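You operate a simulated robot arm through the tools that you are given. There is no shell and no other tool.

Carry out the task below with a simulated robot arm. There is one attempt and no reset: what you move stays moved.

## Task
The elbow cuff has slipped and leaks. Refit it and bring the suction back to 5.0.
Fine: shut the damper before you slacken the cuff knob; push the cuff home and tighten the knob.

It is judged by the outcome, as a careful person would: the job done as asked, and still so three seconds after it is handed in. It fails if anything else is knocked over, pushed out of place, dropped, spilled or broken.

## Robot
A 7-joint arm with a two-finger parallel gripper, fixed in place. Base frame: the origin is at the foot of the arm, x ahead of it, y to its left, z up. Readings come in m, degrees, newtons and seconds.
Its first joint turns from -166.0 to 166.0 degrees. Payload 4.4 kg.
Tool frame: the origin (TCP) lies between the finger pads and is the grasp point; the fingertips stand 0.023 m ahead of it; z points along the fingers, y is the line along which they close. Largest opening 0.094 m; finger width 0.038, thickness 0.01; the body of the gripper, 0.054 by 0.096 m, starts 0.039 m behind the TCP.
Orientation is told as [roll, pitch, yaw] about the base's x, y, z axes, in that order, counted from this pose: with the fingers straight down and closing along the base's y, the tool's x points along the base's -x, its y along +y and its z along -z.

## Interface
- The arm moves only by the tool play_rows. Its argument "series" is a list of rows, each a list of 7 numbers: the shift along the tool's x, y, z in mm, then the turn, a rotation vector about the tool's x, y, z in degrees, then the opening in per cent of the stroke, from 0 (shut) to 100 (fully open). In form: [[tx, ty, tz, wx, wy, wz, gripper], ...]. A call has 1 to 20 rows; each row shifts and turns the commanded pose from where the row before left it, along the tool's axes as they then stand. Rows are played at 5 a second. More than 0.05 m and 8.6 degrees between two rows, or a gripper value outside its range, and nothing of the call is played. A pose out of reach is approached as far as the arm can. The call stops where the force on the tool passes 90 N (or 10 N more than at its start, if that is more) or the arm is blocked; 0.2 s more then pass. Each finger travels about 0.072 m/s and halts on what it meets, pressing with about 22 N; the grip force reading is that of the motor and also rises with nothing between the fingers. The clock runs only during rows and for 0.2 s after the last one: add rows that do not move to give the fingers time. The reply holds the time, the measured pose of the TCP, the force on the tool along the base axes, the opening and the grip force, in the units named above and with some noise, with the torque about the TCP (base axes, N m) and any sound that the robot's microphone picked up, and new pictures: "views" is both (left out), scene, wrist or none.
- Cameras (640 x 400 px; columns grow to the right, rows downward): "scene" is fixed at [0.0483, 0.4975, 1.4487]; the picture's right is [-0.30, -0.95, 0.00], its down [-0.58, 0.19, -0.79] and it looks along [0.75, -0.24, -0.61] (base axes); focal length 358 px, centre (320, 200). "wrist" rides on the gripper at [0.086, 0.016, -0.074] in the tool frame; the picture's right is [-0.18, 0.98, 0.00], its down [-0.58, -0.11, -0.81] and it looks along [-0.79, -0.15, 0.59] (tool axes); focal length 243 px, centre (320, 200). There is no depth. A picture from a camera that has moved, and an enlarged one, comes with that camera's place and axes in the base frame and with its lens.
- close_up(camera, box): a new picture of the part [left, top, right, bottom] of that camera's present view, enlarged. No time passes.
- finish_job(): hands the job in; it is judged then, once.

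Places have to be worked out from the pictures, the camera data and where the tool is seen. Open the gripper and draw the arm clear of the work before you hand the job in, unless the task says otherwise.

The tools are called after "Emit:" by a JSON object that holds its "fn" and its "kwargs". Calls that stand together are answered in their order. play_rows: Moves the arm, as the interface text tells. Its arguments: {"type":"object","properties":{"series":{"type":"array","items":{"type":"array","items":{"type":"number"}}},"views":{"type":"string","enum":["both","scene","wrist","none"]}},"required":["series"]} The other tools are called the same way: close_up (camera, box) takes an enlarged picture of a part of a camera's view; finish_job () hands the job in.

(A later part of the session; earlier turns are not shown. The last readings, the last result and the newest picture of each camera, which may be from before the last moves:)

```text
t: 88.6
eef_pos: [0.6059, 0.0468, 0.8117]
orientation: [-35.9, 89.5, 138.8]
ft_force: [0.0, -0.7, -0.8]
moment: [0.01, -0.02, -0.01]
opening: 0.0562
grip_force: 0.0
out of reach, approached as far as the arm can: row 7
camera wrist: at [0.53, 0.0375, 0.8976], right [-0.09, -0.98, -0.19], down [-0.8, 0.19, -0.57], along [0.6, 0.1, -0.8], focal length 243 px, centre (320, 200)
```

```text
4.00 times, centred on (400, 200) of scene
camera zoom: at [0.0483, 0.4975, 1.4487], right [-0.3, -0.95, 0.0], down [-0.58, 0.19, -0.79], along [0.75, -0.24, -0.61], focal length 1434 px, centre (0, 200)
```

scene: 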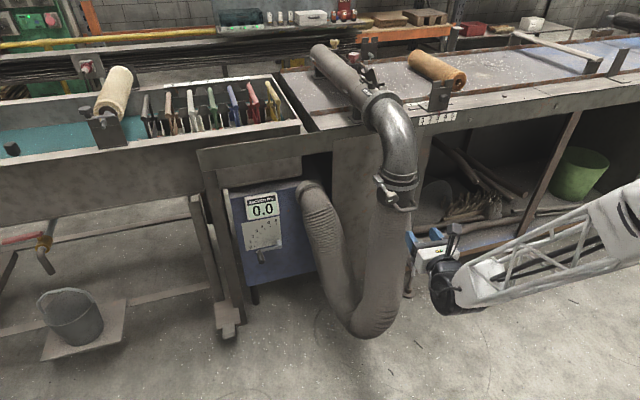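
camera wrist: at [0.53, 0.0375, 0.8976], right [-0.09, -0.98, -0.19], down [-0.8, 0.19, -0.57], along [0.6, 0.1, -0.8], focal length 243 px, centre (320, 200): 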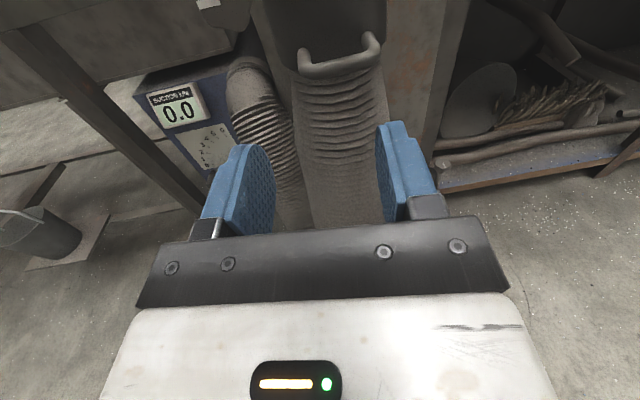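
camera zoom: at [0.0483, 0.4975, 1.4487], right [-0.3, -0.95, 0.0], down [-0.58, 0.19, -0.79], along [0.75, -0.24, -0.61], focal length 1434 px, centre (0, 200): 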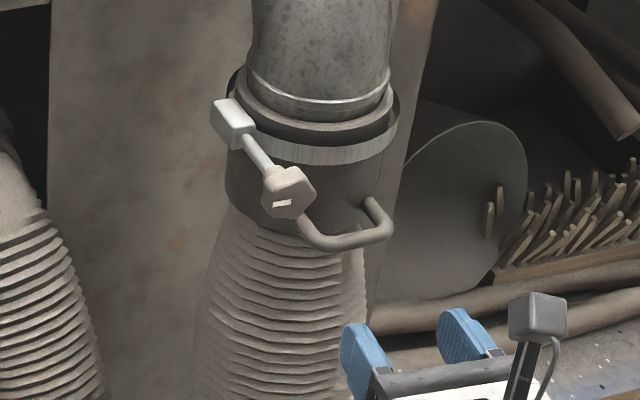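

The cuff stays fully home. Now I'll shift left and up to the standoff point in front of the knob.

Emit:
{"fn": "play_rows", "kwargs": {"series": [[26, -23.5, -5, 0, 0, 0, 60], [26, -23.5, -5, 0, 0, 0, 60], [0, 0, 0, 0, 0, 0, 60]], "views": "both"}}

Emit:
{"fn": "close_up", "kwargs": {"camera": "wrist", "box": [200, 0, 440, 220]}}

Emit:
{"fn": "close_up", "kwargs": {"camera": "scene", "box": [370, 150, 430, 210]}}

```text
t: 89.4
eef_pos: [0.603, 0.0915, 0.8624]
orientation: [-45.8, 89.5, 129.0]
ft_force: [-0.2, -0.6, 0.1]
moment: [0.02, 0.01, 0.01]
opening: 0.0563
grip_force: 0.1
camera wrist: at [0.5261, 0.0819, 0.9492], right [-0.09, -0.98, -0.19], down [-0.8, 0.19, -0.57], along [0.6, 0.1, -0.8], focal length 243 px, centre (320, 200)
```

scene: 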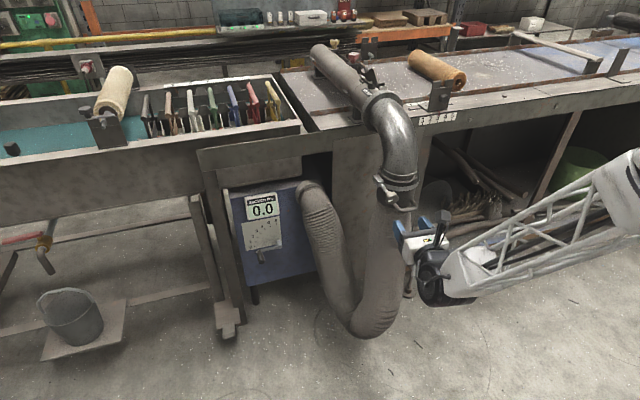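
wrist: 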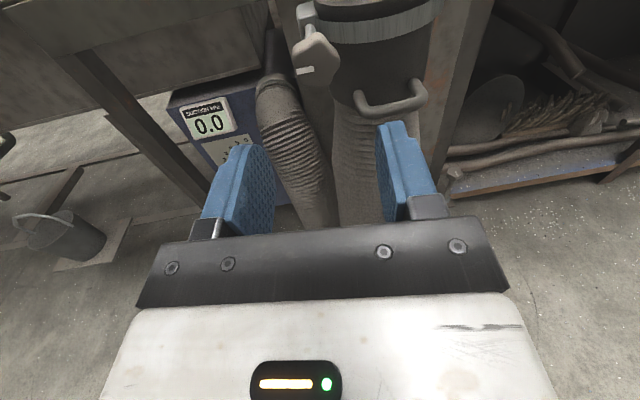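

```text
1.82 times, centred on (320, 110) of wrist
camera zoom: at [0.5261, 0.0819, 0.9492], right [-0.09, -0.98, -0.19], down [-0.8, 0.19, -0.57], along [0.6, 0.1, -0.8], focal length 441 px, centre (320, 364)
```

zoom: 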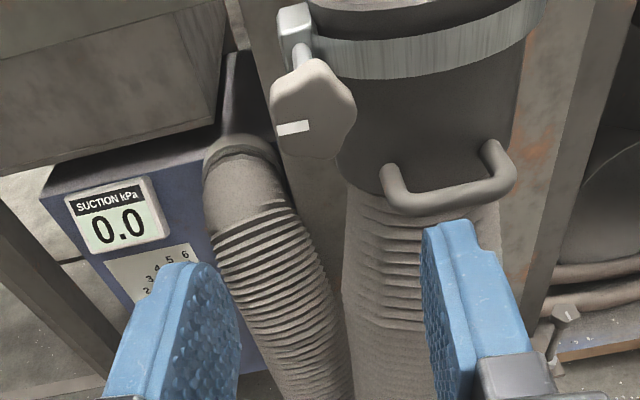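

```text
6.67 times, centred on (400, 180) of scene
camera zoom: at [0.0483, 0.4975, 1.4487], right [-0.3, -0.95, 0.0], down [-0.58, 0.19, -0.79], along [0.75, -0.24, -0.61], focal length 2390 px, centre (-213, 333)
```

zoom: 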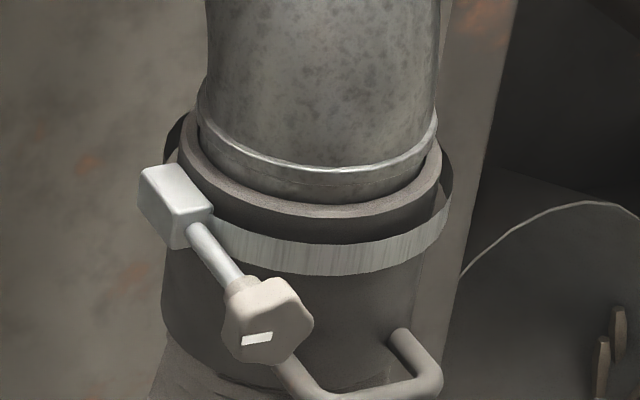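

The knob face is at about (0.717, 0.084, 0.865), as expected. I'll trim 3 mm left and 2.5 mm up, advance 85 mm, and check alignment.

Emit:
{"fn": "play_rows", "kwargs": {"series": [[2.5, -3, 0, 0, 0, 0, 70], [0, 0, 30, 0, 0, 0, 70], [0, 0, 30, 0, 0, 0, 70], [0, 0, 25, 0, 0, 0, 70], [0, 0, 0, 0, 0, 0, 70]], "views": "wrist"}}

Emit:
{"fn": "close_up", "kwargs": {"camera": "wrist", "box": [200, 30, 440, 240]}}

Emit:
{"fn": "close_up", "kwargs": {"camera": "scene", "box": [360, 150, 440, 230]}}

```text
t: 90.6
eef_pos: [0.6871, 0.0895, 0.8654]
orientation: [-45.3, 89.3, 129.6]
ft_force: [-0.2, -1.0, 0.3]
moment: [-0.01, -0.01, 0.01]
opening: 0.0657
grip_force: 0.1
camera wrist: at [0.611, 0.0792, 0.9516], right [-0.09, -0.98, -0.19], down [-0.8, 0.19, -0.57], along [0.6, 0.1, -0.8], focal length 243 px, centre (320, 200)
```

wrist: 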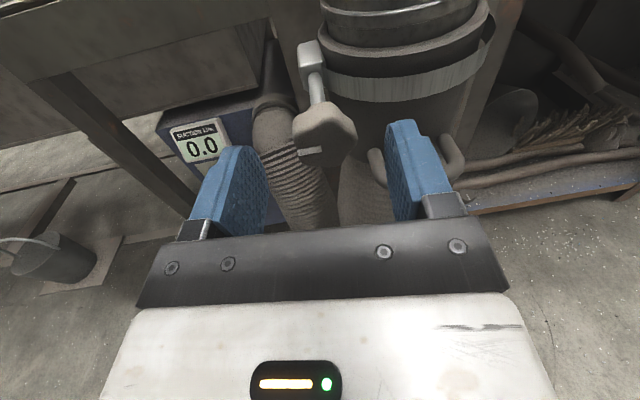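

```text
1.90 times, centred on (320, 135) of wrist
camera zoom: at [0.611, 0.0792, 0.9516], right [-0.09, -0.98, -0.19], down [-0.8, 0.19, -0.57], along [0.6, 0.1, -0.8], focal length 462 px, centre (320, 324)
```

zoom: 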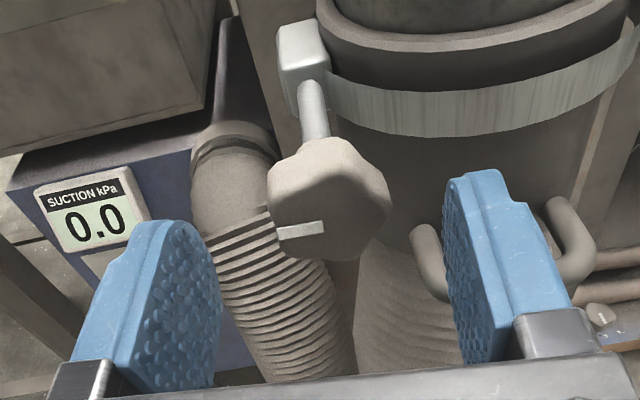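

```text
5.00 times, centred on (400, 190) of scene
camera zoom: at [0.0483, 0.4975, 1.4487], right [-0.3, -0.95, 0.0], down [-0.58, 0.19, -0.79], along [0.75, -0.24, -0.61], focal length 1792 px, centre (-80, 250)
```

zoom: 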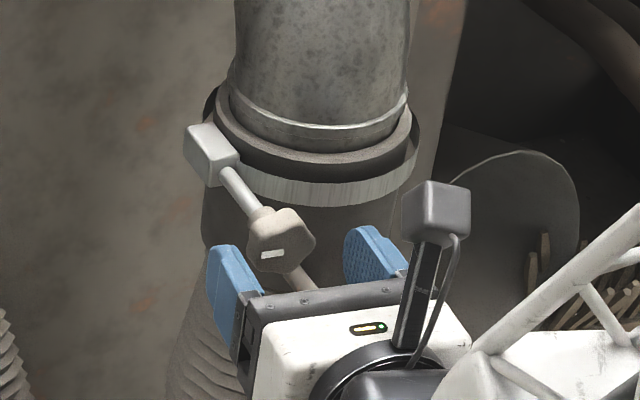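

Aligned within a couple of mm (knob ≈ y 0.085, z 0.865). I'll trim 2.5 mm right, advance the last 18 mm, and grip.

Emit:
{"fn": "play_rows", "kwargs": {"series": [[0, 2.5, 6, 0, 0, 0, 70], [0, 0, 12, 0, 0, 0, 70], [0, 0, 0, 0, 0, 0, 45], [0, 0, 0, 0, 0, 0, 0], [0, 0, 0, 0, 0, 0, 0], [0, 0, 0, 0, 0, 0, 0]], "views": "wrist"}}

Emit:
{"fn": "close_up", "kwargs": {"camera": "wrist", "box": [200, 30, 440, 240]}}

Emit:
{"fn": "close_up", "kwargs": {"camera": "scene", "box": [360, 150, 440, 230]}}

```text
t: 92.0
eef_pos: [0.7034, 0.0864, 0.8655]
orientation: [-42.4, 89.4, 132.5]
ft_force: [5.4, 8.8, -4.4]
moment: [0.03, 0.14, 0.81]
opening: 0.0346
grip_force: 45.4
camera wrist: at [0.6276, 0.0757, 0.9517], right [-0.09, -0.98, -0.19], down [-0.8, 0.18, -0.57], along [0.6, 0.1, -0.8], focal length 243 px, centre (320, 200)
```

wrist: 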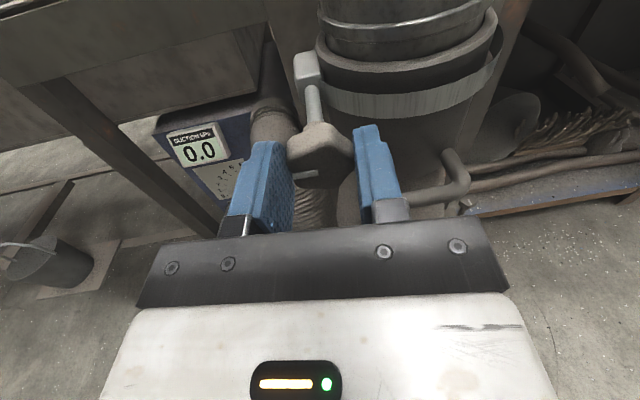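

```text
1.90 times, centred on (320, 135) of wrist
camera zoom: at [0.6276, 0.0757, 0.9517], right [-0.09, -0.98, -0.19], down [-0.8, 0.18, -0.57], along [0.6, 0.1, -0.8], focal length 462 px, centre (320, 324)
```

zoom: 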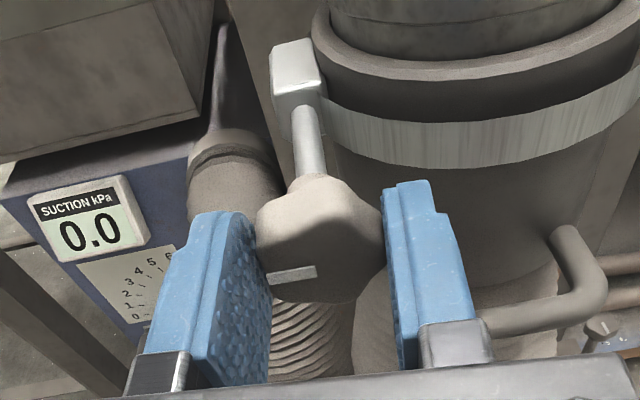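

```text
5.00 times, centred on (400, 190) of scene
camera zoom: at [0.0483, 0.4975, 1.4487], right [-0.3, -0.95, 0.0], down [-0.58, 0.19, -0.79], along [0.75, -0.24, -0.61], focal length 1792 px, centre (-80, 250)
```

zoom: 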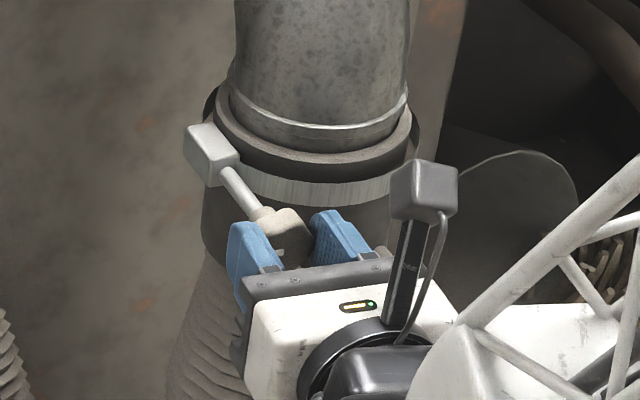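

Good grip (34.6 mm) with very low side loads. Now tightening clockwise: first 18° to check how well I'm centred.

Emit:
{"fn": "play_rows", "kwargs": {"series": [[0, 0, 0, 0, 0, 6, 0], [0, 0, 0, 0, 0, 6, 0], [0, 0, 0, 0, 0, 6, 0], [0, 0, 0, 0, 0, 0, 0]], "views": "none"}}

Emit:
{"fn": "close_up", "kwargs": {"camera": "scene", "box": [360, 150, 440, 230]}}

```text
t: 93.0
eef_pos: [0.7037, 0.0855, 0.8668]
orientation: [-88.7, 71.6, 86.1]
ft_force: [1.4, 30.7, -7.9]
moment: [0.09, 0.11, 1.23]
opening: 0.0344
grip_force: 45.4
```

```text
5.00 times, centred on (400, 190) of scene
camera zoom: at [0.0483, 0.4975, 1.4487], right [-0.3, -0.95, 0.0], down [-0.58, 0.19, -0.79], along [0.75, -0.24, -0.61], focal length 1792 px, centre (-80, 250)
```

zoom: 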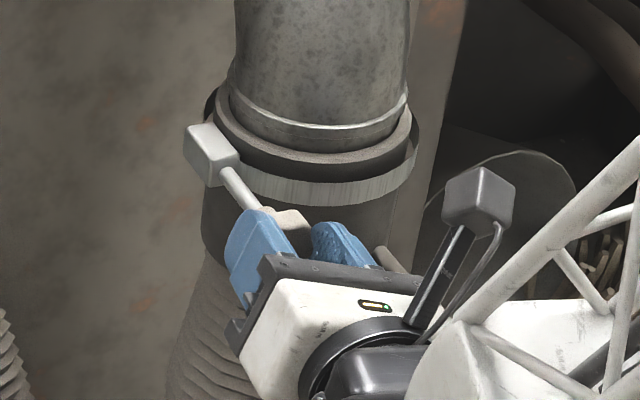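

It's turning well; small correction needed (axis about 2 mm above my TCP). I'll relieve that and continue 36° clockwise.

Emit:
{"fn": "play_rows", "kwargs": {"series": [[0, -0.8, 0, 0, 0, 0, 0], [0, -0.2, 0, 0, 0, 6, 0], [0, -0.2, 0, 0, 0, 6, 0], [0, -0.2, 0, 0, 0, 6, 0], [0, -0.2, 0, 0, 0, 6, 0], [0, -0.2, 0, 0, 0, 6, 0], [0, -0.2, 0, 0, 0, 6, 0], [0, 0, 0, 0, 0, 0, 0]], "views": "none"}}

Emit:
{"fn": "close_up", "kwargs": {"camera": "scene", "box": [360, 150, 440, 230]}}

```text
t: 94.8
eef_pos: [0.7032, 0.0862, 0.8633]
orientation: [-89.2, 35.7, 85.4]
ft_force: [-1.8, -29.4, -62.2]
moment: [0.15, 0.58, -0.09]
opening: 0.0334
grip_force: 45.5
```

```text
5.00 times, centred on (400, 190) of scene
camera zoom: at [0.0483, 0.4975, 1.4487], right [-0.3, -0.95, 0.0], down [-0.58, 0.19, -0.79], along [0.75, -0.24, -0.61], focal length 1792 px, centre (-80, 250)
```

zoom: 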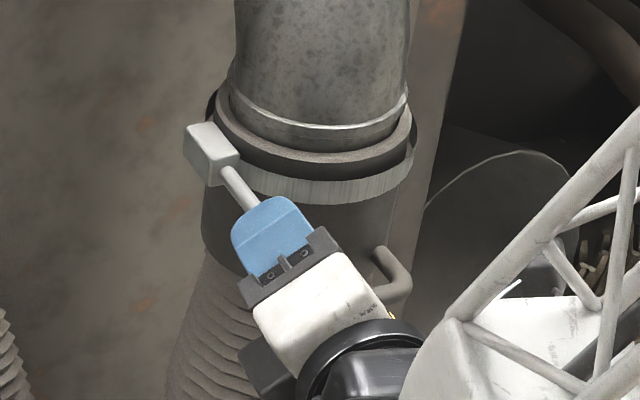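

The loads show I over-corrected; solving the three centred poses puts the axis at y≈0.0864, z≈0.8636, which is right where the TCP is now. I'll relieve 2.1 mm along the closing axis and continue with pure rotation.

Emit:
{"fn": "play_rows", "kwargs": {"series": [[0, 1.1, 0, 0, 0, 0, 0], [0, 1.0, 0, 0, 0, 0, 0], [0, 0, 0, 0, 0, 6, 0], [0, 0, 0, 0, 0, 6, 0], [0, 0, 0, 0, 0, 6, 0], [0, 0, 0, 0, 0, 6, 0], [0, 0, 0, 0, 0, 0, 0]], "views": "none"}}

Emit:
{"fn": "close_up", "kwargs": {"camera": "scene", "box": [360, 150, 440, 230]}}

```text
t: 96.4
eef_pos: [0.7029, 0.0861, 0.8651]
orientation: [-89.5, 11.6, 84.9]
ft_force: [-20.2, -14.7, -60.9]
moment: [0.07, 0.62, -0.31]
opening: 0.033
grip_force: 45.3
```

```text
5.00 times, centred on (400, 190) of scene
camera zoom: at [0.0483, 0.4975, 1.4487], right [-0.3, -0.95, 0.0], down [-0.58, 0.19, -0.79], along [0.75, -0.24, -0.61], focal length 1792 px, centre (-80, 250)
```

zoom: 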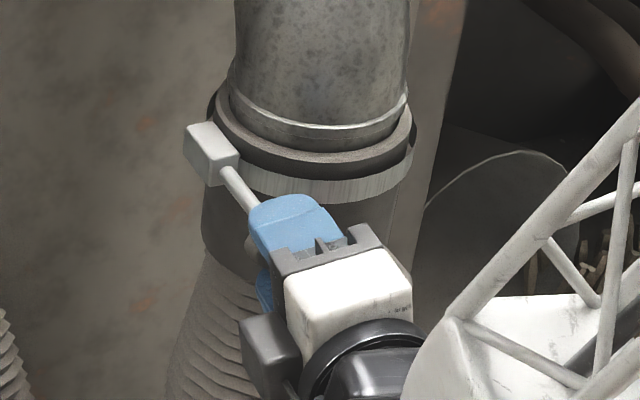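

About 78° tightened; a lateral load of ~60 N has built up again along the closing axis, so I'll relieve it (2 mm) and go on in shorter stages with relief each time.

Emit:
{"fn": "play_rows", "kwargs": {"series": [[0, 1.0, -0.3, 0, 0, 0, 0], [0, 1.0, -0.3, 0, 0, 0, 0], [0, 0, 0, 0, 0, 0, 0]], "views": "none"}}

```text
t: 97.2
eef_pos: [0.7021, 0.086, 0.865]
orientation: [-89.7, 11.5, 85.0]
ft_force: [-33.0, 12.2, -23.7]
moment: [0.01, -0.09, 0.33]
opening: 0.0328
grip_force: 45.1
```

Emit:
{"fn": "play_rows", "kwargs": {"series": [[0, 1.0, -1.0, 0, 0, 0, 0], [0, 0, 0, 0, 0, 6, 0], [0, 0, 0, 0, 0, 6, 0], [0, 0, 0, 0, 0, 6, 0], [0, 0, 0, 0, 0, 0, 0]], "views": "none"}}

Emit:
{"fn": "close_up", "kwargs": {"camera": "scene", "box": [360, 150, 440, 230]}}

```text
t: 98.4
eef_pos: [0.7038, 0.0844, 0.8637]
orientation: [-89.7, -6.5, 84.7]
ft_force: [10.6, 31.8, 3.3]
moment: [-0.01, 0.18, 0.77]
opening: 0.0329
grip_force: 44.6
```

```text
5.00 times, centred on (400, 190) of scene
camera zoom: at [0.0483, 0.4975, 1.4487], right [-0.3, -0.95, 0.0], down [-0.58, 0.19, -0.79], along [0.75, -0.24, -0.61], focal length 1792 px, centre (-80, 250)
```

zoom: 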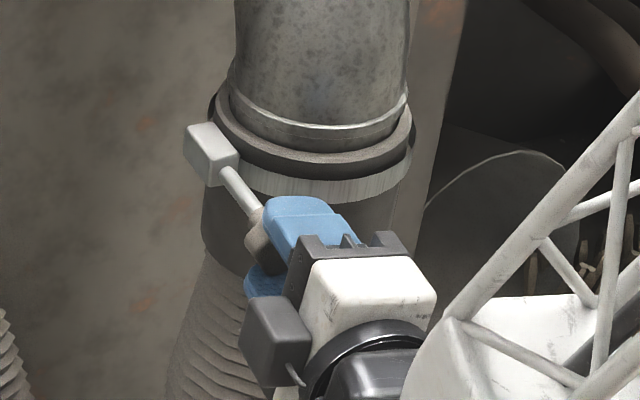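

Loads are small now (~32 N sideways, sliding along the pads) and ~96° has been tightened; the band gap is closing. I'll shift 1 mm along the pads to relieve and continue another 24°.

Emit:
{"fn": "play_rows", "kwargs": {"series": [[-1.0, 0, 0, 0, 0, 0, 0], [0, 0, 0, 0, 0, 6, 0], [0, 0, 0, 0, 0, 6, 0], [0, 0, 0, 0, 0, 6, 0], [0, 0, 0, 0, 0, 6, 0], [0, 0, 0, 0, 0, 0, 0]], "views": "none"}}

Emit:
{"fn": "close_up", "kwargs": {"camera": "scene", "box": [360, 150, 440, 230]}}

```text
t: 99.8
eef_pos: [0.7008, 0.0843, 0.8635]
orientation: [-89.6, -30.4, 84.5]
ft_force: [-1.7, -39.9, 37.3]
moment: [-0.03, -0.56, -0.04]
opening: 0.0328
grip_force: 45.1
```

```text
5.00 times, centred on (400, 190) of scene
camera zoom: at [0.0483, 0.4975, 1.4487], right [-0.3, -0.95, 0.0], down [-0.58, 0.19, -0.79], along [0.75, -0.24, -0.61], focal length 1792 px, centre (-80, 250)
```

zoom: 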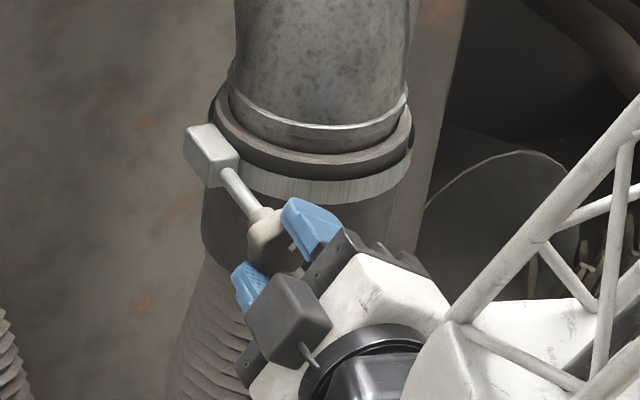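

Load is now pushing the cuff downward a bit (37 N), which I don't want before it's tight, so I'll relieve 2.2 mm along the closing axis first and check that the cuff hasn't moved.

Emit:
{"fn": "play_rows", "kwargs": {"series": [[0, -1.2, 0, 0, 0, 0, 0], [0, -1.0, 0, 0, 0, 0, 0], [0, 0, 0, 0, 0, 0, 0]], "views": "wrist"}}

Emit:
{"fn": "close_up", "kwargs": {"camera": "wrist", "box": [200, 30, 440, 240]}}

Emit:
{"fn": "close_up", "kwargs": {"camera": "scene", "box": [370, 150, 430, 210]}}

```text
t: 100.6
eef_pos: [0.7006, 0.0851, 0.862]
orientation: [-89.3, -30.4, 84.5]
ft_force: [10.5, -12.9, 5.7]
moment: [0.01, 0.4, 0.14]
opening: 0.0327
grip_force: 44.5
camera wrist: at [0.6196, 0.026, 0.8052], right [0.05, 0.65, -0.75], down [-0.76, 0.52, 0.4], along [0.65, 0.55, 0.52], focal length 243 px, centre (320, 200)
```

wrist: 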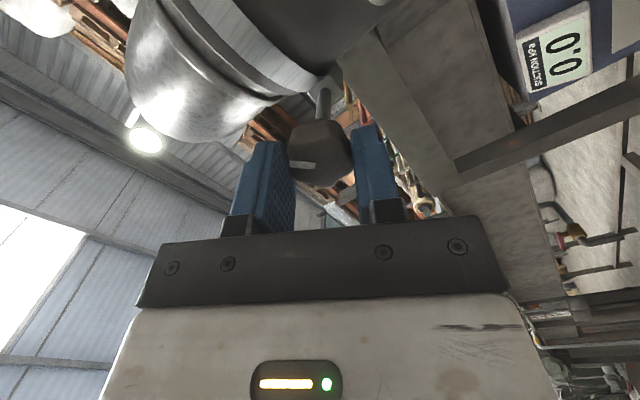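

```text
1.90 times, centred on (320, 135) of wrist
camera zoom: at [0.6196, 0.026, 0.8052], right [0.05, 0.65, -0.75], down [-0.76, 0.52, 0.4], along [0.65, 0.55, 0.52], focal length 462 px, centre (320, 324)
```

zoom: 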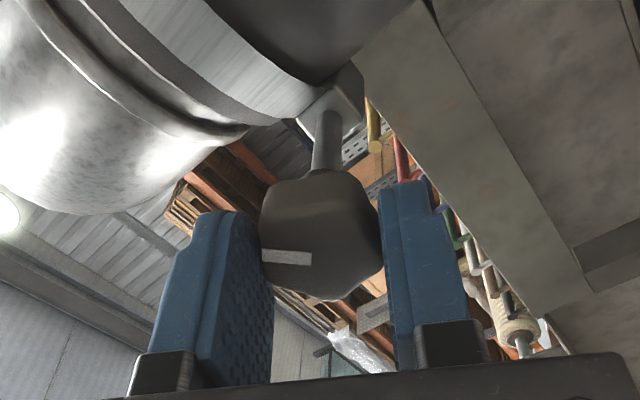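

```text
6.67 times, centred on (400, 180) of scene
camera zoom: at [0.0483, 0.4975, 1.4487], right [-0.3, -0.95, 0.0], down [-0.58, 0.19, -0.79], along [0.75, -0.24, -0.61], focal length 2390 px, centre (-213, 333)
```

zoom: 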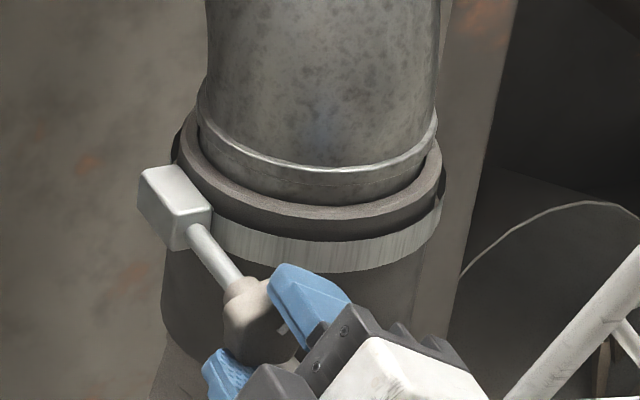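

The cuff appears to have settled ~1.5 mm lower than its stop during that load. Before it gets tight I'll push it back up with the gripped knob (3 mm upward) and feel for the stop.

Emit:
{"fn": "play_rows", "kwargs": {"series": [[-0.5, -0.86, 0, 0, 0, 0, 0], [-0.5, -0.86, 0, 0, 0, 0, 0], [-0.5, -0.86, 0, 0, 0, 0, 0], [0, 0, 0, 0, 0, 0, 0]], "views": "none"}}

Emit:
{"fn": "close_up", "kwargs": {"camera": "scene", "box": [370, 150, 430, 210]}}

```text
t: 101.6
eef_pos: [0.7009, 0.0845, 0.8646]
orientation: [-89.2, -30.3, 84.6]
ft_force: [-4.5, 29.4, -44.8]
moment: [0.1, 1.56, 0.57]
opening: 0.033
grip_force: 45.1
```

```text
6.67 times, centred on (400, 180) of scene
camera zoom: at [0.0483, 0.4975, 1.4487], right [-0.3, -0.95, 0.0], down [-0.58, 0.19, -0.79], along [0.75, -0.24, -0.61], focal length 2390 px, centre (-213, 333)
```

zoom: 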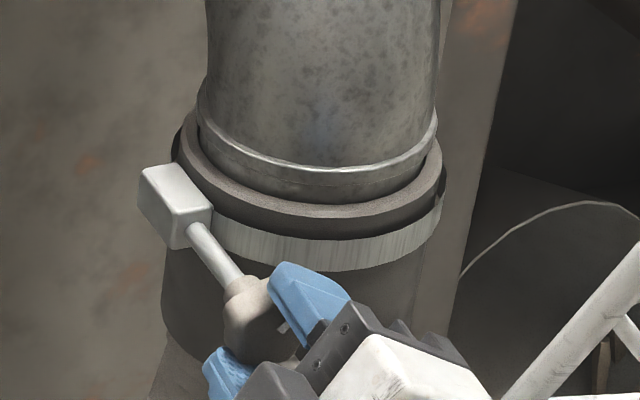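

It rose ~2.5 mm and now pushes back with 45 N. One more millimetre up will tell whether that's the stop.

Emit:
{"fn": "play_rows", "kwargs": {"series": [[-0.5, -0.86, 0, 0, 0, 0, 0], [0, 0, 0, 0, 0, 0, 0]], "views": "none"}}

Emit:
{"fn": "close_up", "kwargs": {"camera": "scene", "box": [380, 155, 420, 195]}}

```text
t: 102.2
eef_pos: [0.7008, 0.0853, 0.8645]
orientation: [-89.1, -30.3, 84.6]
ft_force: [25.1, 9.6, -17.9]
moment: [0.02, 0.66, 0.69]
opening: 0.033
grip_force: 44.9
stopped in row 2: the force on the tool passed its limit at 91 N (the readings are from after the stop); the commanded pose is now the measured one
```

```text
10.00 times, centred on (400, 175) of scene
camera zoom: at [0.0483, 0.4975, 1.4487], right [-0.3, -0.95, 0.0], down [-0.58, 0.19, -0.79], along [0.75, -0.24, -0.61], focal length 3585 px, centre (-480, 450)
```

zoom: 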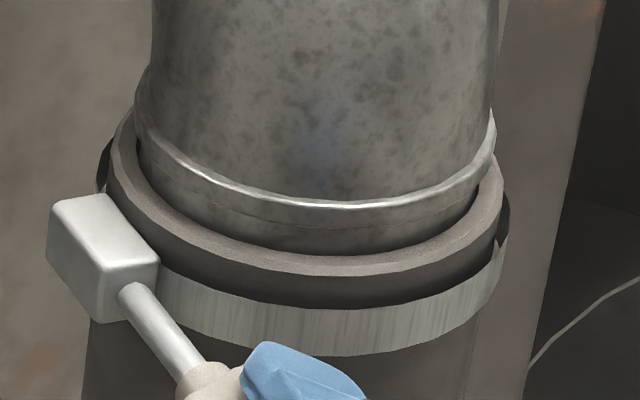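

Force shot up to 91 N with no movement, so the cuff is hard against its stop again (knob at z≈0.8645). I'll continue tightening in 12° stages from here, keeping a slight upward bias.

Emit:
{"fn": "play_rows", "kwargs": {"series": [[0, 0, 0, 0, 0, 6, 0], [0, 0, 0, 0, 0, 6, 0], [0, 0, 0, 0, 0, 0, 0]], "views": "none"}}

```text
t: 103.0
eef_pos: [0.7001, 0.0852, 0.8634]
orientation: [-88.9, -42.2, 84.2]
ft_force: [26.0, 31.6, -28.9]
moment: [0.04, 0.76, 0.93]
opening: 0.0328
grip_force: 45.3
```

Loads are moderate (+43 N along the closing axis, +26 N axial as the knob screws in). I'll relieve both partly and turn another 12°.

Emit:
{"fn": "play_rows", "kwargs": {"series": [[0, 0.8, 0.8, 0, 0, 0, 0], [0, 0.3, 0, 0, 0, 6, 0], [0, 0.3, 0, 0, 0, 6, 0], [0, 0, 0, 0, 0, 0, 0]], "views": "none"}}

Emit:
{"fn": "close_up", "kwargs": {"camera": "scene", "box": [380, 155, 420, 195]}}

```text
t: 104.0
eef_pos: [0.7017, 0.0851, 0.8634]
orientation: [-88.6, -54.3, 83.7]
ft_force: [-28.5, -10.2, -3.9]
moment: [0.02, 0.27, 0.21]
opening: 0.0333
grip_force: 45.0
```

```text
10.00 times, centred on (400, 175) of scene
camera zoom: at [0.0483, 0.4975, 1.4487], right [-0.3, -0.95, 0.0], down [-0.58, 0.19, -0.79], along [0.75, -0.24, -0.61], focal length 3585 px, centre (-480, 450)
```

zoom: 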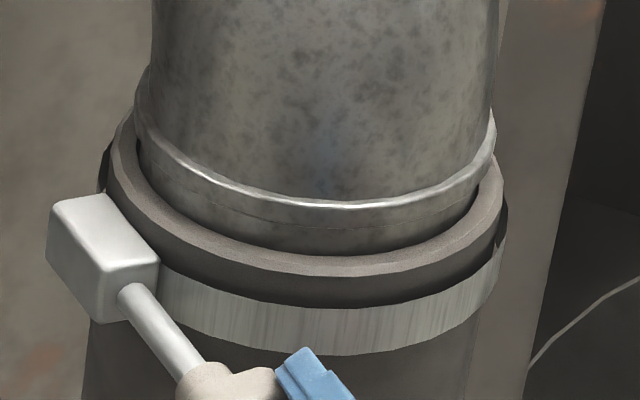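

The cuff is holding position and the band gap has nearly closed; ~143° tightened so far with low loads. Continuing 12°.

Emit:
{"fn": "play_rows", "kwargs": {"series": [[0, 0, -0.5, 0, 0, 0, 0], [0, 0.1, 0, 0, 0, 6, 0], [0, 0.1, 0, 0, 0, 6, 0], [0, 0, 0, 0, 0, 0, 0]], "views": "none"}}

Emit:
{"fn": "close_up", "kwargs": {"camera": "scene", "box": [380, 155, 420, 195]}}

```text
t: 105.0
eef_pos: [0.7006, 0.0845, 0.8653]
orientation: [-88.1, -66.4, 83.2]
ft_force: [-21.3, -51.0, 2.5]
moment: [0.0, 0.33, -0.66]
opening: 0.0334
grip_force: 44.3
```

```text
10.00 times, centred on (400, 175) of scene
camera zoom: at [0.0483, 0.4975, 1.4487], right [-0.3, -0.95, 0.0], down [-0.58, 0.19, -0.79], along [0.75, -0.24, -0.61], focal length 3585 px, centre (-480, 450)
```

zoom: 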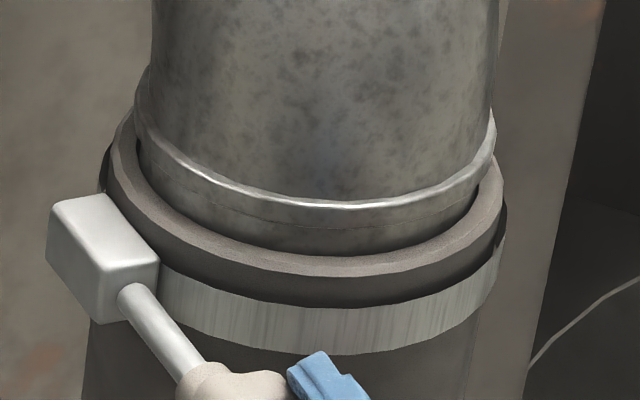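

About 155° tightened; Fy of -51 N has built up sideways, so I'll move 2 mm right to relieve it and turn another 12°.

Emit:
{"fn": "play_rows", "kwargs": {"series": [[0, -1.0, -0.4, 0, 0, 0, 0], [0, -0.9, -0.4, 0, 0, 0, 0], [0, -0.2, 0, 0, 0, 6, 0], [0, -0.2, 0, 0, 0, 6, 0], [0, 0, 0, 0, 0, 0, 0]], "views": "wrist"}}

Emit:
{"fn": "close_up", "kwargs": {"camera": "wrist", "box": [200, 30, 440, 240]}}

Emit:
{"fn": "close_up", "kwargs": {"camera": "scene", "box": [370, 150, 430, 210]}}

```text
t: 106.2
eef_pos: [0.7008, 0.086, 0.8652]
orientation: [-86.9, -78.3, 81.9]
ft_force: [-4.9, 28.3, 9.7]
moment: [0.04, 0.13, 1.06]
opening: 0.0334
grip_force: 44.7
camera wrist: at [0.6246, 0.091, 0.7774], right [0.09, 1.0, -0.02], down [-0.8, 0.08, 0.6], along [0.6, -0.04, 0.8], focal length 243 px, centre (320, 200)
```

wrist: 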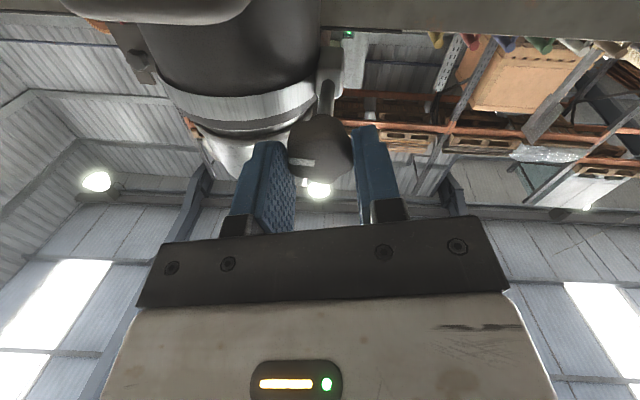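

```text
1.90 times, centred on (320, 135) of wrist
camera zoom: at [0.6246, 0.091, 0.7774], right [0.09, 1.0, -0.02], down [-0.8, 0.08, 0.6], along [0.6, -0.04, 0.8], focal length 462 px, centre (320, 324)
```

zoom: 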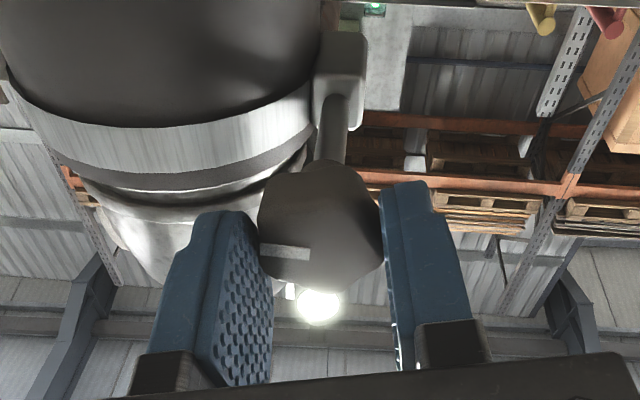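

```text
6.67 times, centred on (400, 180) of scene
camera zoom: at [0.0483, 0.4975, 1.4487], right [-0.3, -0.95, 0.0], down [-0.58, 0.19, -0.79], along [0.75, -0.24, -0.61], focal length 2390 px, centre (-213, 333)
```

zoom: 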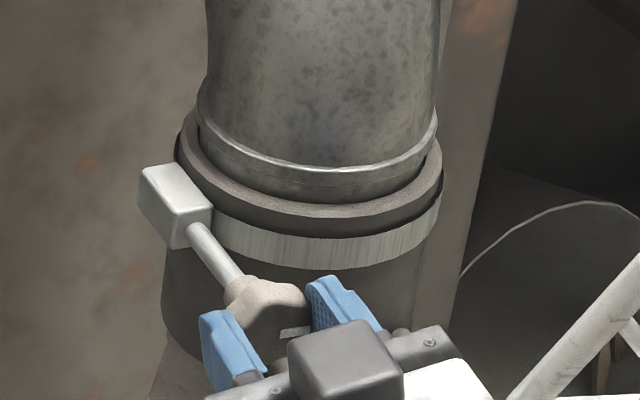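

The band now hugs the cuff. There's still no torque building up, so I'll relieve the small side load and carry on clockwise.

Emit:
{"fn": "play_rows", "kwargs": {"series": [[0, 1.0, 0, 0, 0, 0, 0], [0, 0, 0, 0, 0, 6, 0], [0, 0, 0, 0, 0, 6, 0], [0, 0, 0, 0, 0, 0, 0]], "views": "none"}}

Emit:
{"fn": "close_up", "kwargs": {"camera": "wrist", "box": [200, 30, 440, 240]}}

Emit:
{"fn": "close_up", "kwargs": {"camera": "scene", "box": [370, 150, 430, 210]}}

```text
t: 107.2
eef_pos: [0.7005, 0.0857, 0.8647]
orientation: [29.3, -89.2, -34.2]
ft_force: [5.8, 20.0, 18.6]
moment: [-0.02, -0.71, 0.87]
opening: 0.0338
grip_force: 44.7
```

```text
1.90 times, centred on (320, 135) of wrist
camera zoom: at [0.6263, 0.1093, 0.7784], right [0.09, 0.98, 0.19], down [-0.81, -0.04, 0.59], along [0.58, -0.21, 0.78], focal length 462 px, centre (320, 324)
```

zoom: 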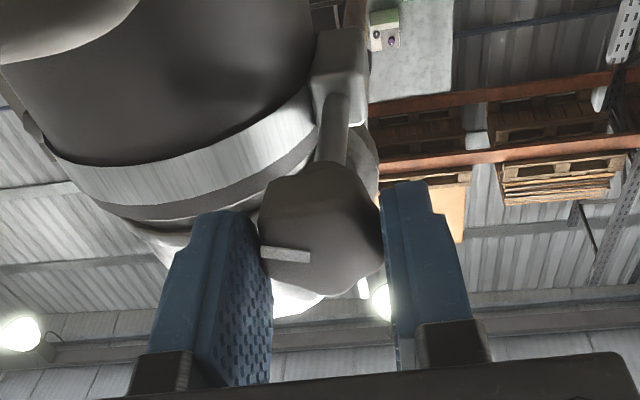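

```text
6.67 times, centred on (400, 180) of scene
camera zoom: at [0.0483, 0.4975, 1.4487], right [-0.3, -0.95, 0.0], down [-0.58, 0.19, -0.79], along [0.75, -0.24, -0.61], focal length 2390 px, centre (-213, 333)
```

zoom: 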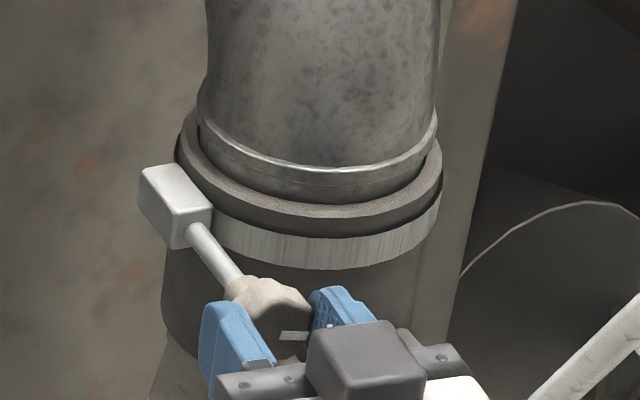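

The knob is now about 25° past where it started, and the band is snug, but still no torque. I'll keep turning clockwise until it clearly tightens.

Emit:
{"fn": "play_rows", "kwargs": {"series": [[-0.7, 0.8, 0, 0, 0, 0, 0], [0, 0, 0, 0, 0, 5, 0], [0, 0, 0, 0, 0, 5, 0], [0, 0, 0, 0, 0, 0, 0]], "views": "none"}}

Emit:
{"fn": "close_up", "kwargs": {"camera": "scene", "box": [370, 150, 430, 210]}}

```text
t: 108.2
eef_pos: [0.6905, 0.0975, 0.8262]
orientation: [49.0, -82.3, -54.8]
ft_force: [0.3, 2.1, -3.2]
moment: [0.01, 0.1, 0.04]
opening: 0.0004
grip_force: 42.7
out of reach, approached as far as the arm can: row 3
stopped in row 4: the force on the tool passed its limit at 134 N (the readings are from after the stop); the commanded pose is now the measured one
```

```text
6.67 times, centred on (400, 180) of scene
camera zoom: at [0.0483, 0.4975, 1.4487], right [-0.3, -0.95, 0.0], down [-0.58, 0.19, -0.79], along [0.75, -0.24, -0.61], focal length 2390 px, centre (-213, 333)
```

zoom: 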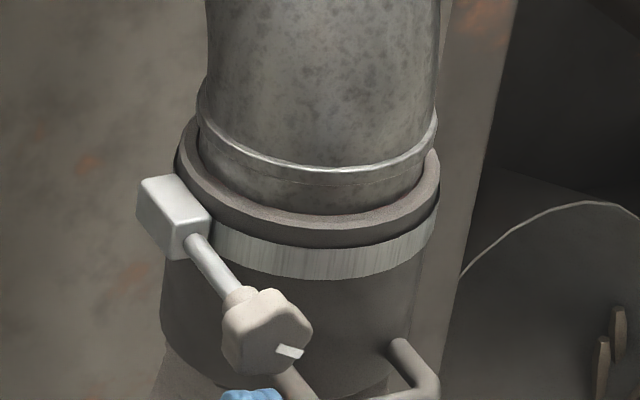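

The wrist hit its joint limit on that step and the gripper slipped off the knob downward, dragging the cuff down about 5 mm. I'll back straight away from it with the fingers shut as they are, then assess.

Emit:
{"fn": "play_rows", "kwargs": {"series": [[0, 0, -15, 0, 0, 0, 0], [0, 0, -25, 0, 0, 0, 0], [0, 0, -30, 0, 0, 0, 0], [0, 0, 0, 0, 0, 0, 30]], "views": "both"}}

Emit:
{"fn": "close_up", "kwargs": {"camera": "scene", "box": [350, 150, 450, 250]}}

Emit:
{"fn": "close_up", "kwargs": {"camera": "scene", "box": [370, 150, 430, 210]}}

```text
t: 109.2
eef_pos: [0.6208, 0.1051, 0.8339]
orientation: [49.3, -82.3, -55.2]
ft_force: [-0.6, 0.1, -0.7]
moment: [-0.02, 0.01, -0.01]
opening: 0.0281
grip_force: 0.0
camera wrist: at [0.5417, 0.1387, 0.755], right [0.12, 0.95, 0.28], down [-0.77, -0.09, 0.64], along [0.63, -0.29, 0.72], focal length 243 px, centre (320, 200)
```

scene: 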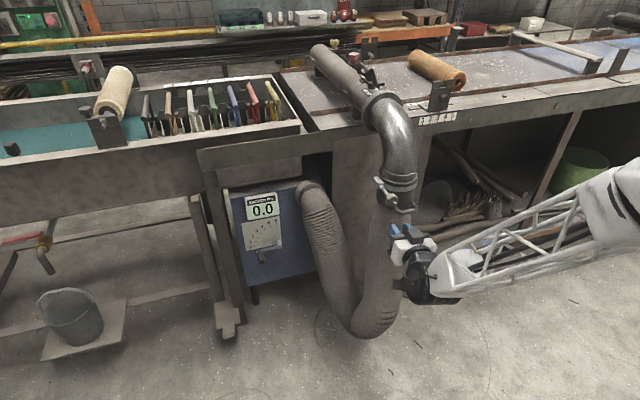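
wrist: 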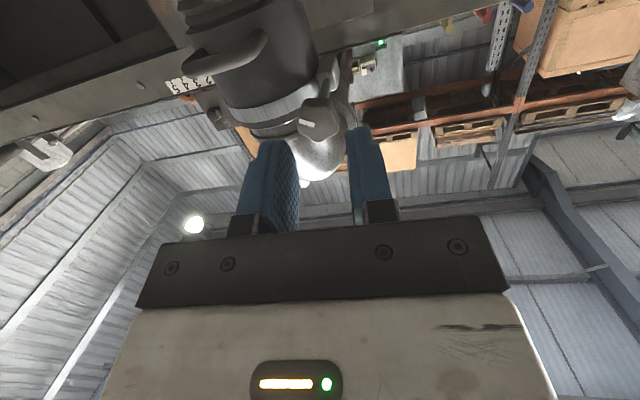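

```text
4.00 times, centred on (400, 200) of scene
camera zoom: at [0.0483, 0.4975, 1.4487], right [-0.3, -0.95, 0.0], down [-0.58, 0.19, -0.79], along [0.75, -0.24, -0.61], focal length 1434 px, centre (0, 200)
```

zoom: 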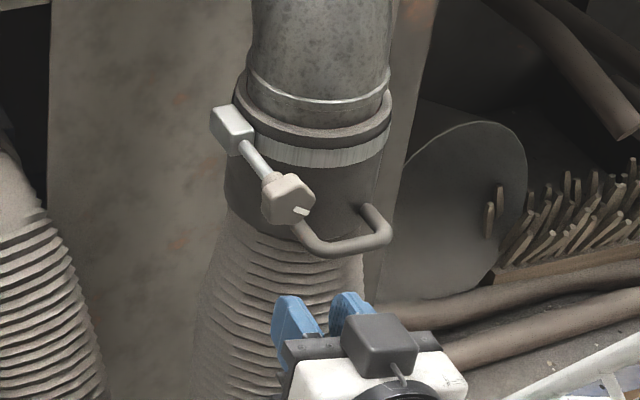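

```text
6.67 times, centred on (400, 180) of scene
camera zoom: at [0.0483, 0.4975, 1.4487], right [-0.3, -0.95, 0.0], down [-0.58, 0.19, -0.79], along [0.75, -0.24, -0.61], focal length 2390 px, centre (-213, 333)
```

zoom: 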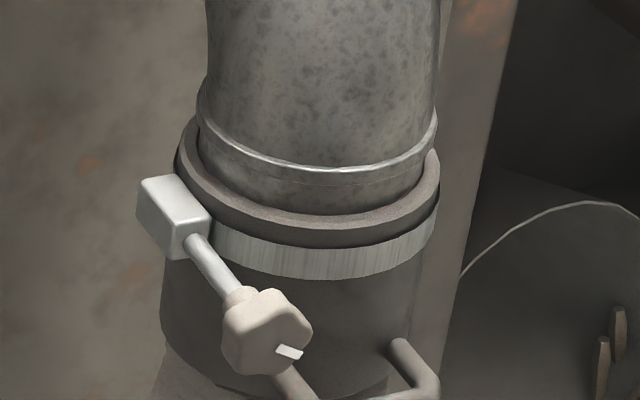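

The knob has ended up ~45° past its starting angle, and the cuff sits ~5 mm below its stop. I'll redo this properly: roll back to about -20°, straighten, re-grip the knob, slacken it partly, push the cuff up to the stop with the fingers above and below the knob, then re-tighten in strokes within the wrist's range.

Emit:
{"fn": "play_rows", "kwargs": {"series": [[0, 0, 0, 0, 0, -6.6, 60], [0, 0, 0, 0, 0, -6.6, 60], [0, 0, 0, 0, 0, -6.6, 60], [0, 0, 0, 0, 0, -6.5, 60], [0, 0, 0, 1.14, -4.93, 0, 60], [-19.2, -20.4, 1, 0, 0, 0, 70], [0, 0, 0, 0, 0, 0, 70]], "views": "both"}}

Emit:
{"fn": "close_up", "kwargs": {"camera": "wrist", "box": [200, 0, 440, 220]}}

```text
t: 110.8
eef_pos: [0.6234, 0.0922, 0.8575]
orientation: [-90.1, -69.5, 85.1]
ft_force: [0.1, 0.8, -0.1]
moment: [0.01, 0.0, 0.0]
opening: 0.0655
grip_force: 0.1
camera wrist: at [0.5468, 0.0839, 0.7692], right [0.09, 0.98, -0.17], down [-0.79, 0.17, 0.58], along [0.6, 0.09, 0.79], focal length 243 px, centre (320, 200)
```

scene: 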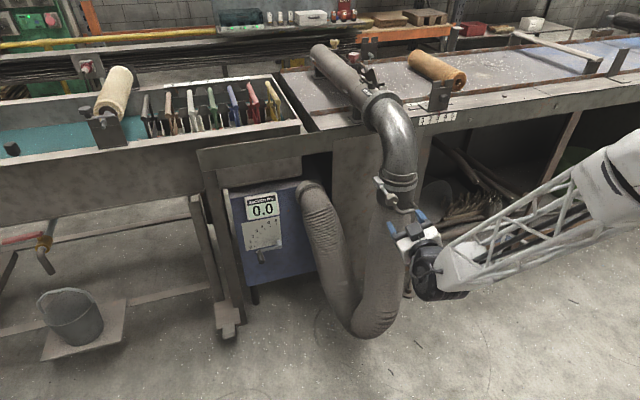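
wrist: 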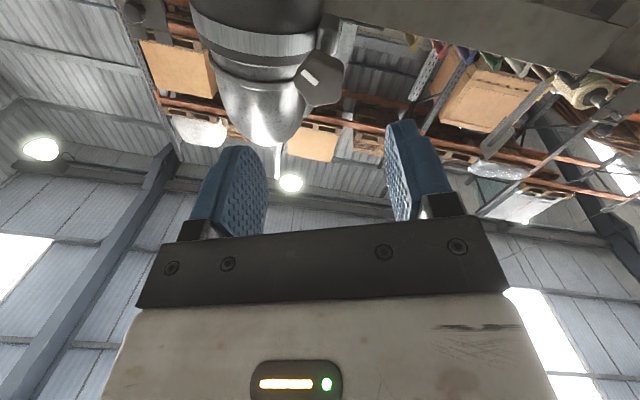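

```text
1.82 times, centred on (320, 110) of wrist
camera zoom: at [0.5468, 0.0839, 0.7692], right [0.09, 0.98, -0.17], down [-0.79, 0.17, 0.58], along [0.6, 0.09, 0.79], focal length 441 px, centre (320, 364)
```

zoom: 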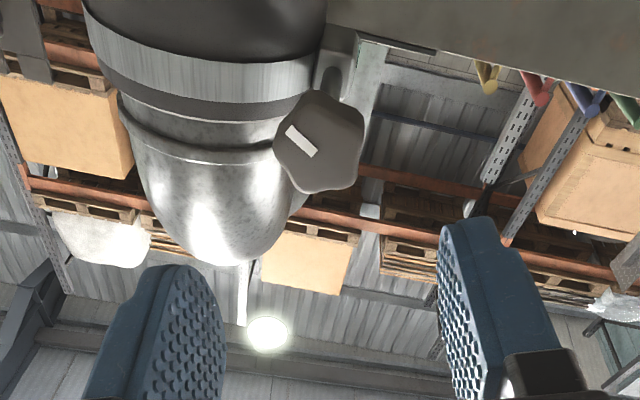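

I'm lined up on the knob (≈ y 0.085, z 0.858) at roll -20°. Advancing 80 mm in to the grip position.

Emit:
{"fn": "play_rows", "kwargs": {"series": [[0, 0, 30, 0, 0, 0, 70], [0, 0, 25, 0, 0, 0, 70], [0, 0, 25, 0, 0, 0, 70], [0, 0, 0, 0, 0, 0, 70]], "views": "wrist"}}

Emit:
{"fn": "close_up", "kwargs": {"camera": "wrist", "box": [200, 30, 440, 240]}}

Emit:
{"fn": "close_up", "kwargs": {"camera": "scene", "box": [360, 150, 440, 230]}}

```text
t: 111.8
eef_pos: [0.701, 0.0843, 0.8592]
orientation: [-90.1, -69.5, 85.0]
ft_force: [0.2, -0.3, -0.1]
moment: [0.0, 0.04, -0.02]
opening: 0.066
grip_force: 0.1
camera wrist: at [0.6249, 0.0761, 0.7711], right [0.09, 0.98, -0.17], down [-0.79, 0.17, 0.58], along [0.6, 0.09, 0.79], focal length 243 px, centre (320, 200)
```

wrist: 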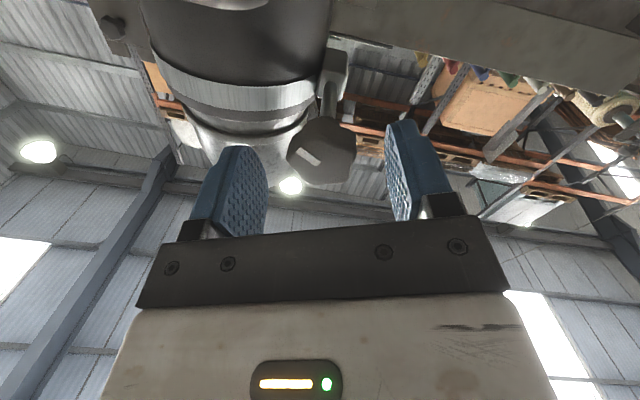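

```text
1.90 times, centred on (320, 135) of wrist
camera zoom: at [0.6249, 0.0761, 0.7711], right [0.09, 0.98, -0.17], down [-0.79, 0.17, 0.58], along [0.6, 0.09, 0.79], focal length 462 px, centre (320, 324)
```

zoom: 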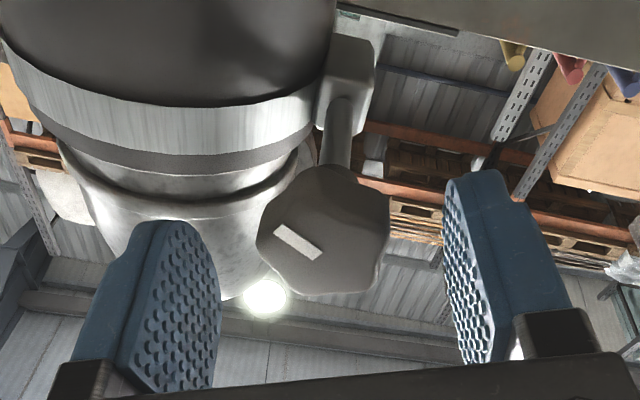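

```text
5.00 times, centred on (400, 190) of scene
camera zoom: at [0.0483, 0.4975, 1.4487], right [-0.3, -0.95, 0.0], down [-0.58, 0.19, -0.79], along [0.75, -0.24, -0.61], focal length 1792 px, centre (-80, 250)
```

zoom: 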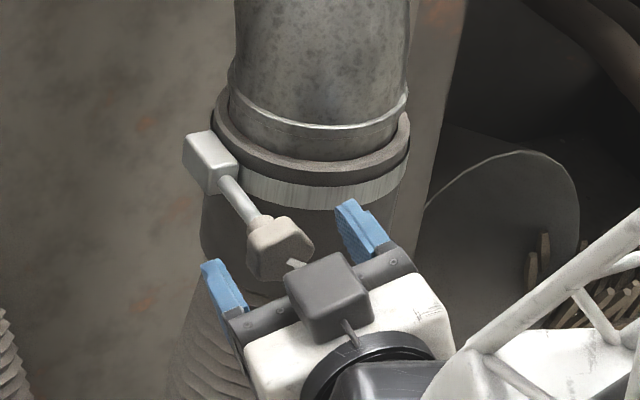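

Centred on the knob. I'll go 4 mm deeper for better engagement and close.

Emit:
{"fn": "play_rows", "kwargs": {"series": [[0, 0, 4, 0, 0, 0, 66], [0, 0, 0, 0, 0, 0, 45], [0, 0, 0, 0, 0, 0, 0], [0, 0, 0, 0, 0, 0, 0], [0, 0, 0, 0, 0, 0, 0]], "views": "none"}}

Emit:
{"fn": "close_up", "kwargs": {"camera": "wrist", "box": [200, 30, 440, 240]}}

```text
t: 113.0
eef_pos: [0.7047, 0.0858, 0.8569]
orientation: [-89.9, -69.5, 85.0]
ft_force: [20.1, 45.4, -18.9]
moment: [-0.06, 0.55, 1.23]
opening: 0.0341
grip_force: 45.5
```

```text
1.90 times, centred on (320, 135) of wrist
camera zoom: at [0.6282, 0.0763, 0.7693], right [0.08, 0.98, -0.17], down [-0.79, 0.17, 0.58], along [0.6, 0.09, 0.79], focal length 462 px, centre (320, 324)
```

zoom: 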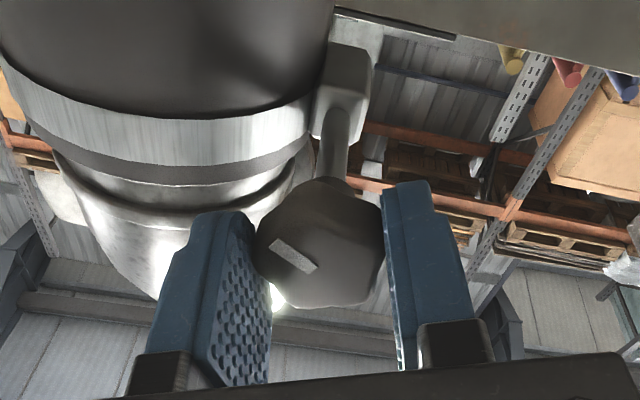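

Gripped, with 49 N along the closing axis; I'll relieve that by 1.7 mm, then start slackening with 18° counter-clockwise.

Emit:
{"fn": "play_rows", "kwargs": {"series": [[0, 0.9, 0, 0, 0, 0, 0], [0, 0.8, 0, 0, 0, 0, 0], [0, 0, 0, 0, 0, -6, 0], [0, 0, 0, 0, 0, -6, 0], [0, 0, 0, 0, 0, -6, 0], [0, 0, 0, 0, 0, 0, 0]], "views": "none"}}

```text
t: 114.4
eef_pos: [0.706, 0.0844, 0.8574]
orientation: [-90.1, -51.5, 84.8]
ft_force: [-22.6, -24.6, 3.4]
moment: [0.04, 0.39, -0.29]
opening: 0.0336
grip_force: 45.1
```

Loads are small and it turns freely. I'll relieve a little and continue 24° counter-clockwise.

Emit:
{"fn": "play_rows", "kwargs": {"series": [[0, -0.6, -0.6, 0, 0, 0, 0], [0, -0.2, 0, 0, 0, -6, 0], [0, -0.2, 0, 0, 0, -6, 0], [0, -0.2, 0, 0, 0, -6, 0], [0, -0.2, 0, 0, 0, -6, 0], [0, 0, 0, 0, 0, 0, 0]], "views": "none"}}

Emit:
{"fn": "close_up", "kwargs": {"camera": "scene", "box": [370, 150, 430, 210]}}

```text
t: 115.8
eef_pos: [0.7044, 0.0856, 0.8582]
orientation: [-90.0, -27.6, 84.9]
ft_force: [24.9, -14.8, 0.8]
moment: [0.01, 0.8, -0.07]
opening: 0.0333
grip_force: 45.1
```

```text
6.67 times, centred on (400, 180) of scene
camera zoom: at [0.0483, 0.4975, 1.4487], right [-0.3, -0.95, 0.0], down [-0.58, 0.19, -0.79], along [0.75, -0.24, -0.61], focal length 2390 px, centre (-213, 333)
```

zoom: 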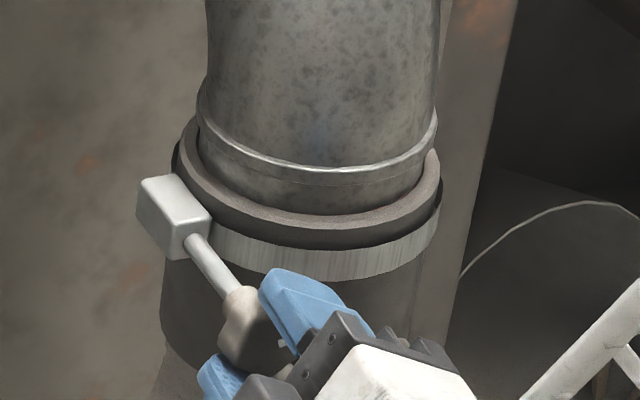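

Slackened 42° so far with the cuff unmoved. I'll try pushing it up now, 1 mm at a time.

Emit:
{"fn": "play_rows", "kwargs": {"series": [[-0.46, -0.89, 0, 0, 0, 0, 0], [-0.46, -0.89, 0, 0, 0, 0, 0], [-0.46, -0.89, 0, 0, 0, 0, 0], [0, 0, 0, 0, 0, 0, 0]], "views": "none"}}

```text
t: 116.8
eef_pos: [0.7038, 0.0863, 0.8594]
orientation: [-89.8, -27.5, 84.9]
ft_force: [24.5, -2.1, -41.6]
moment: [0.08, 1.11, 0.07]
opening: 0.0327
grip_force: 44.8
```

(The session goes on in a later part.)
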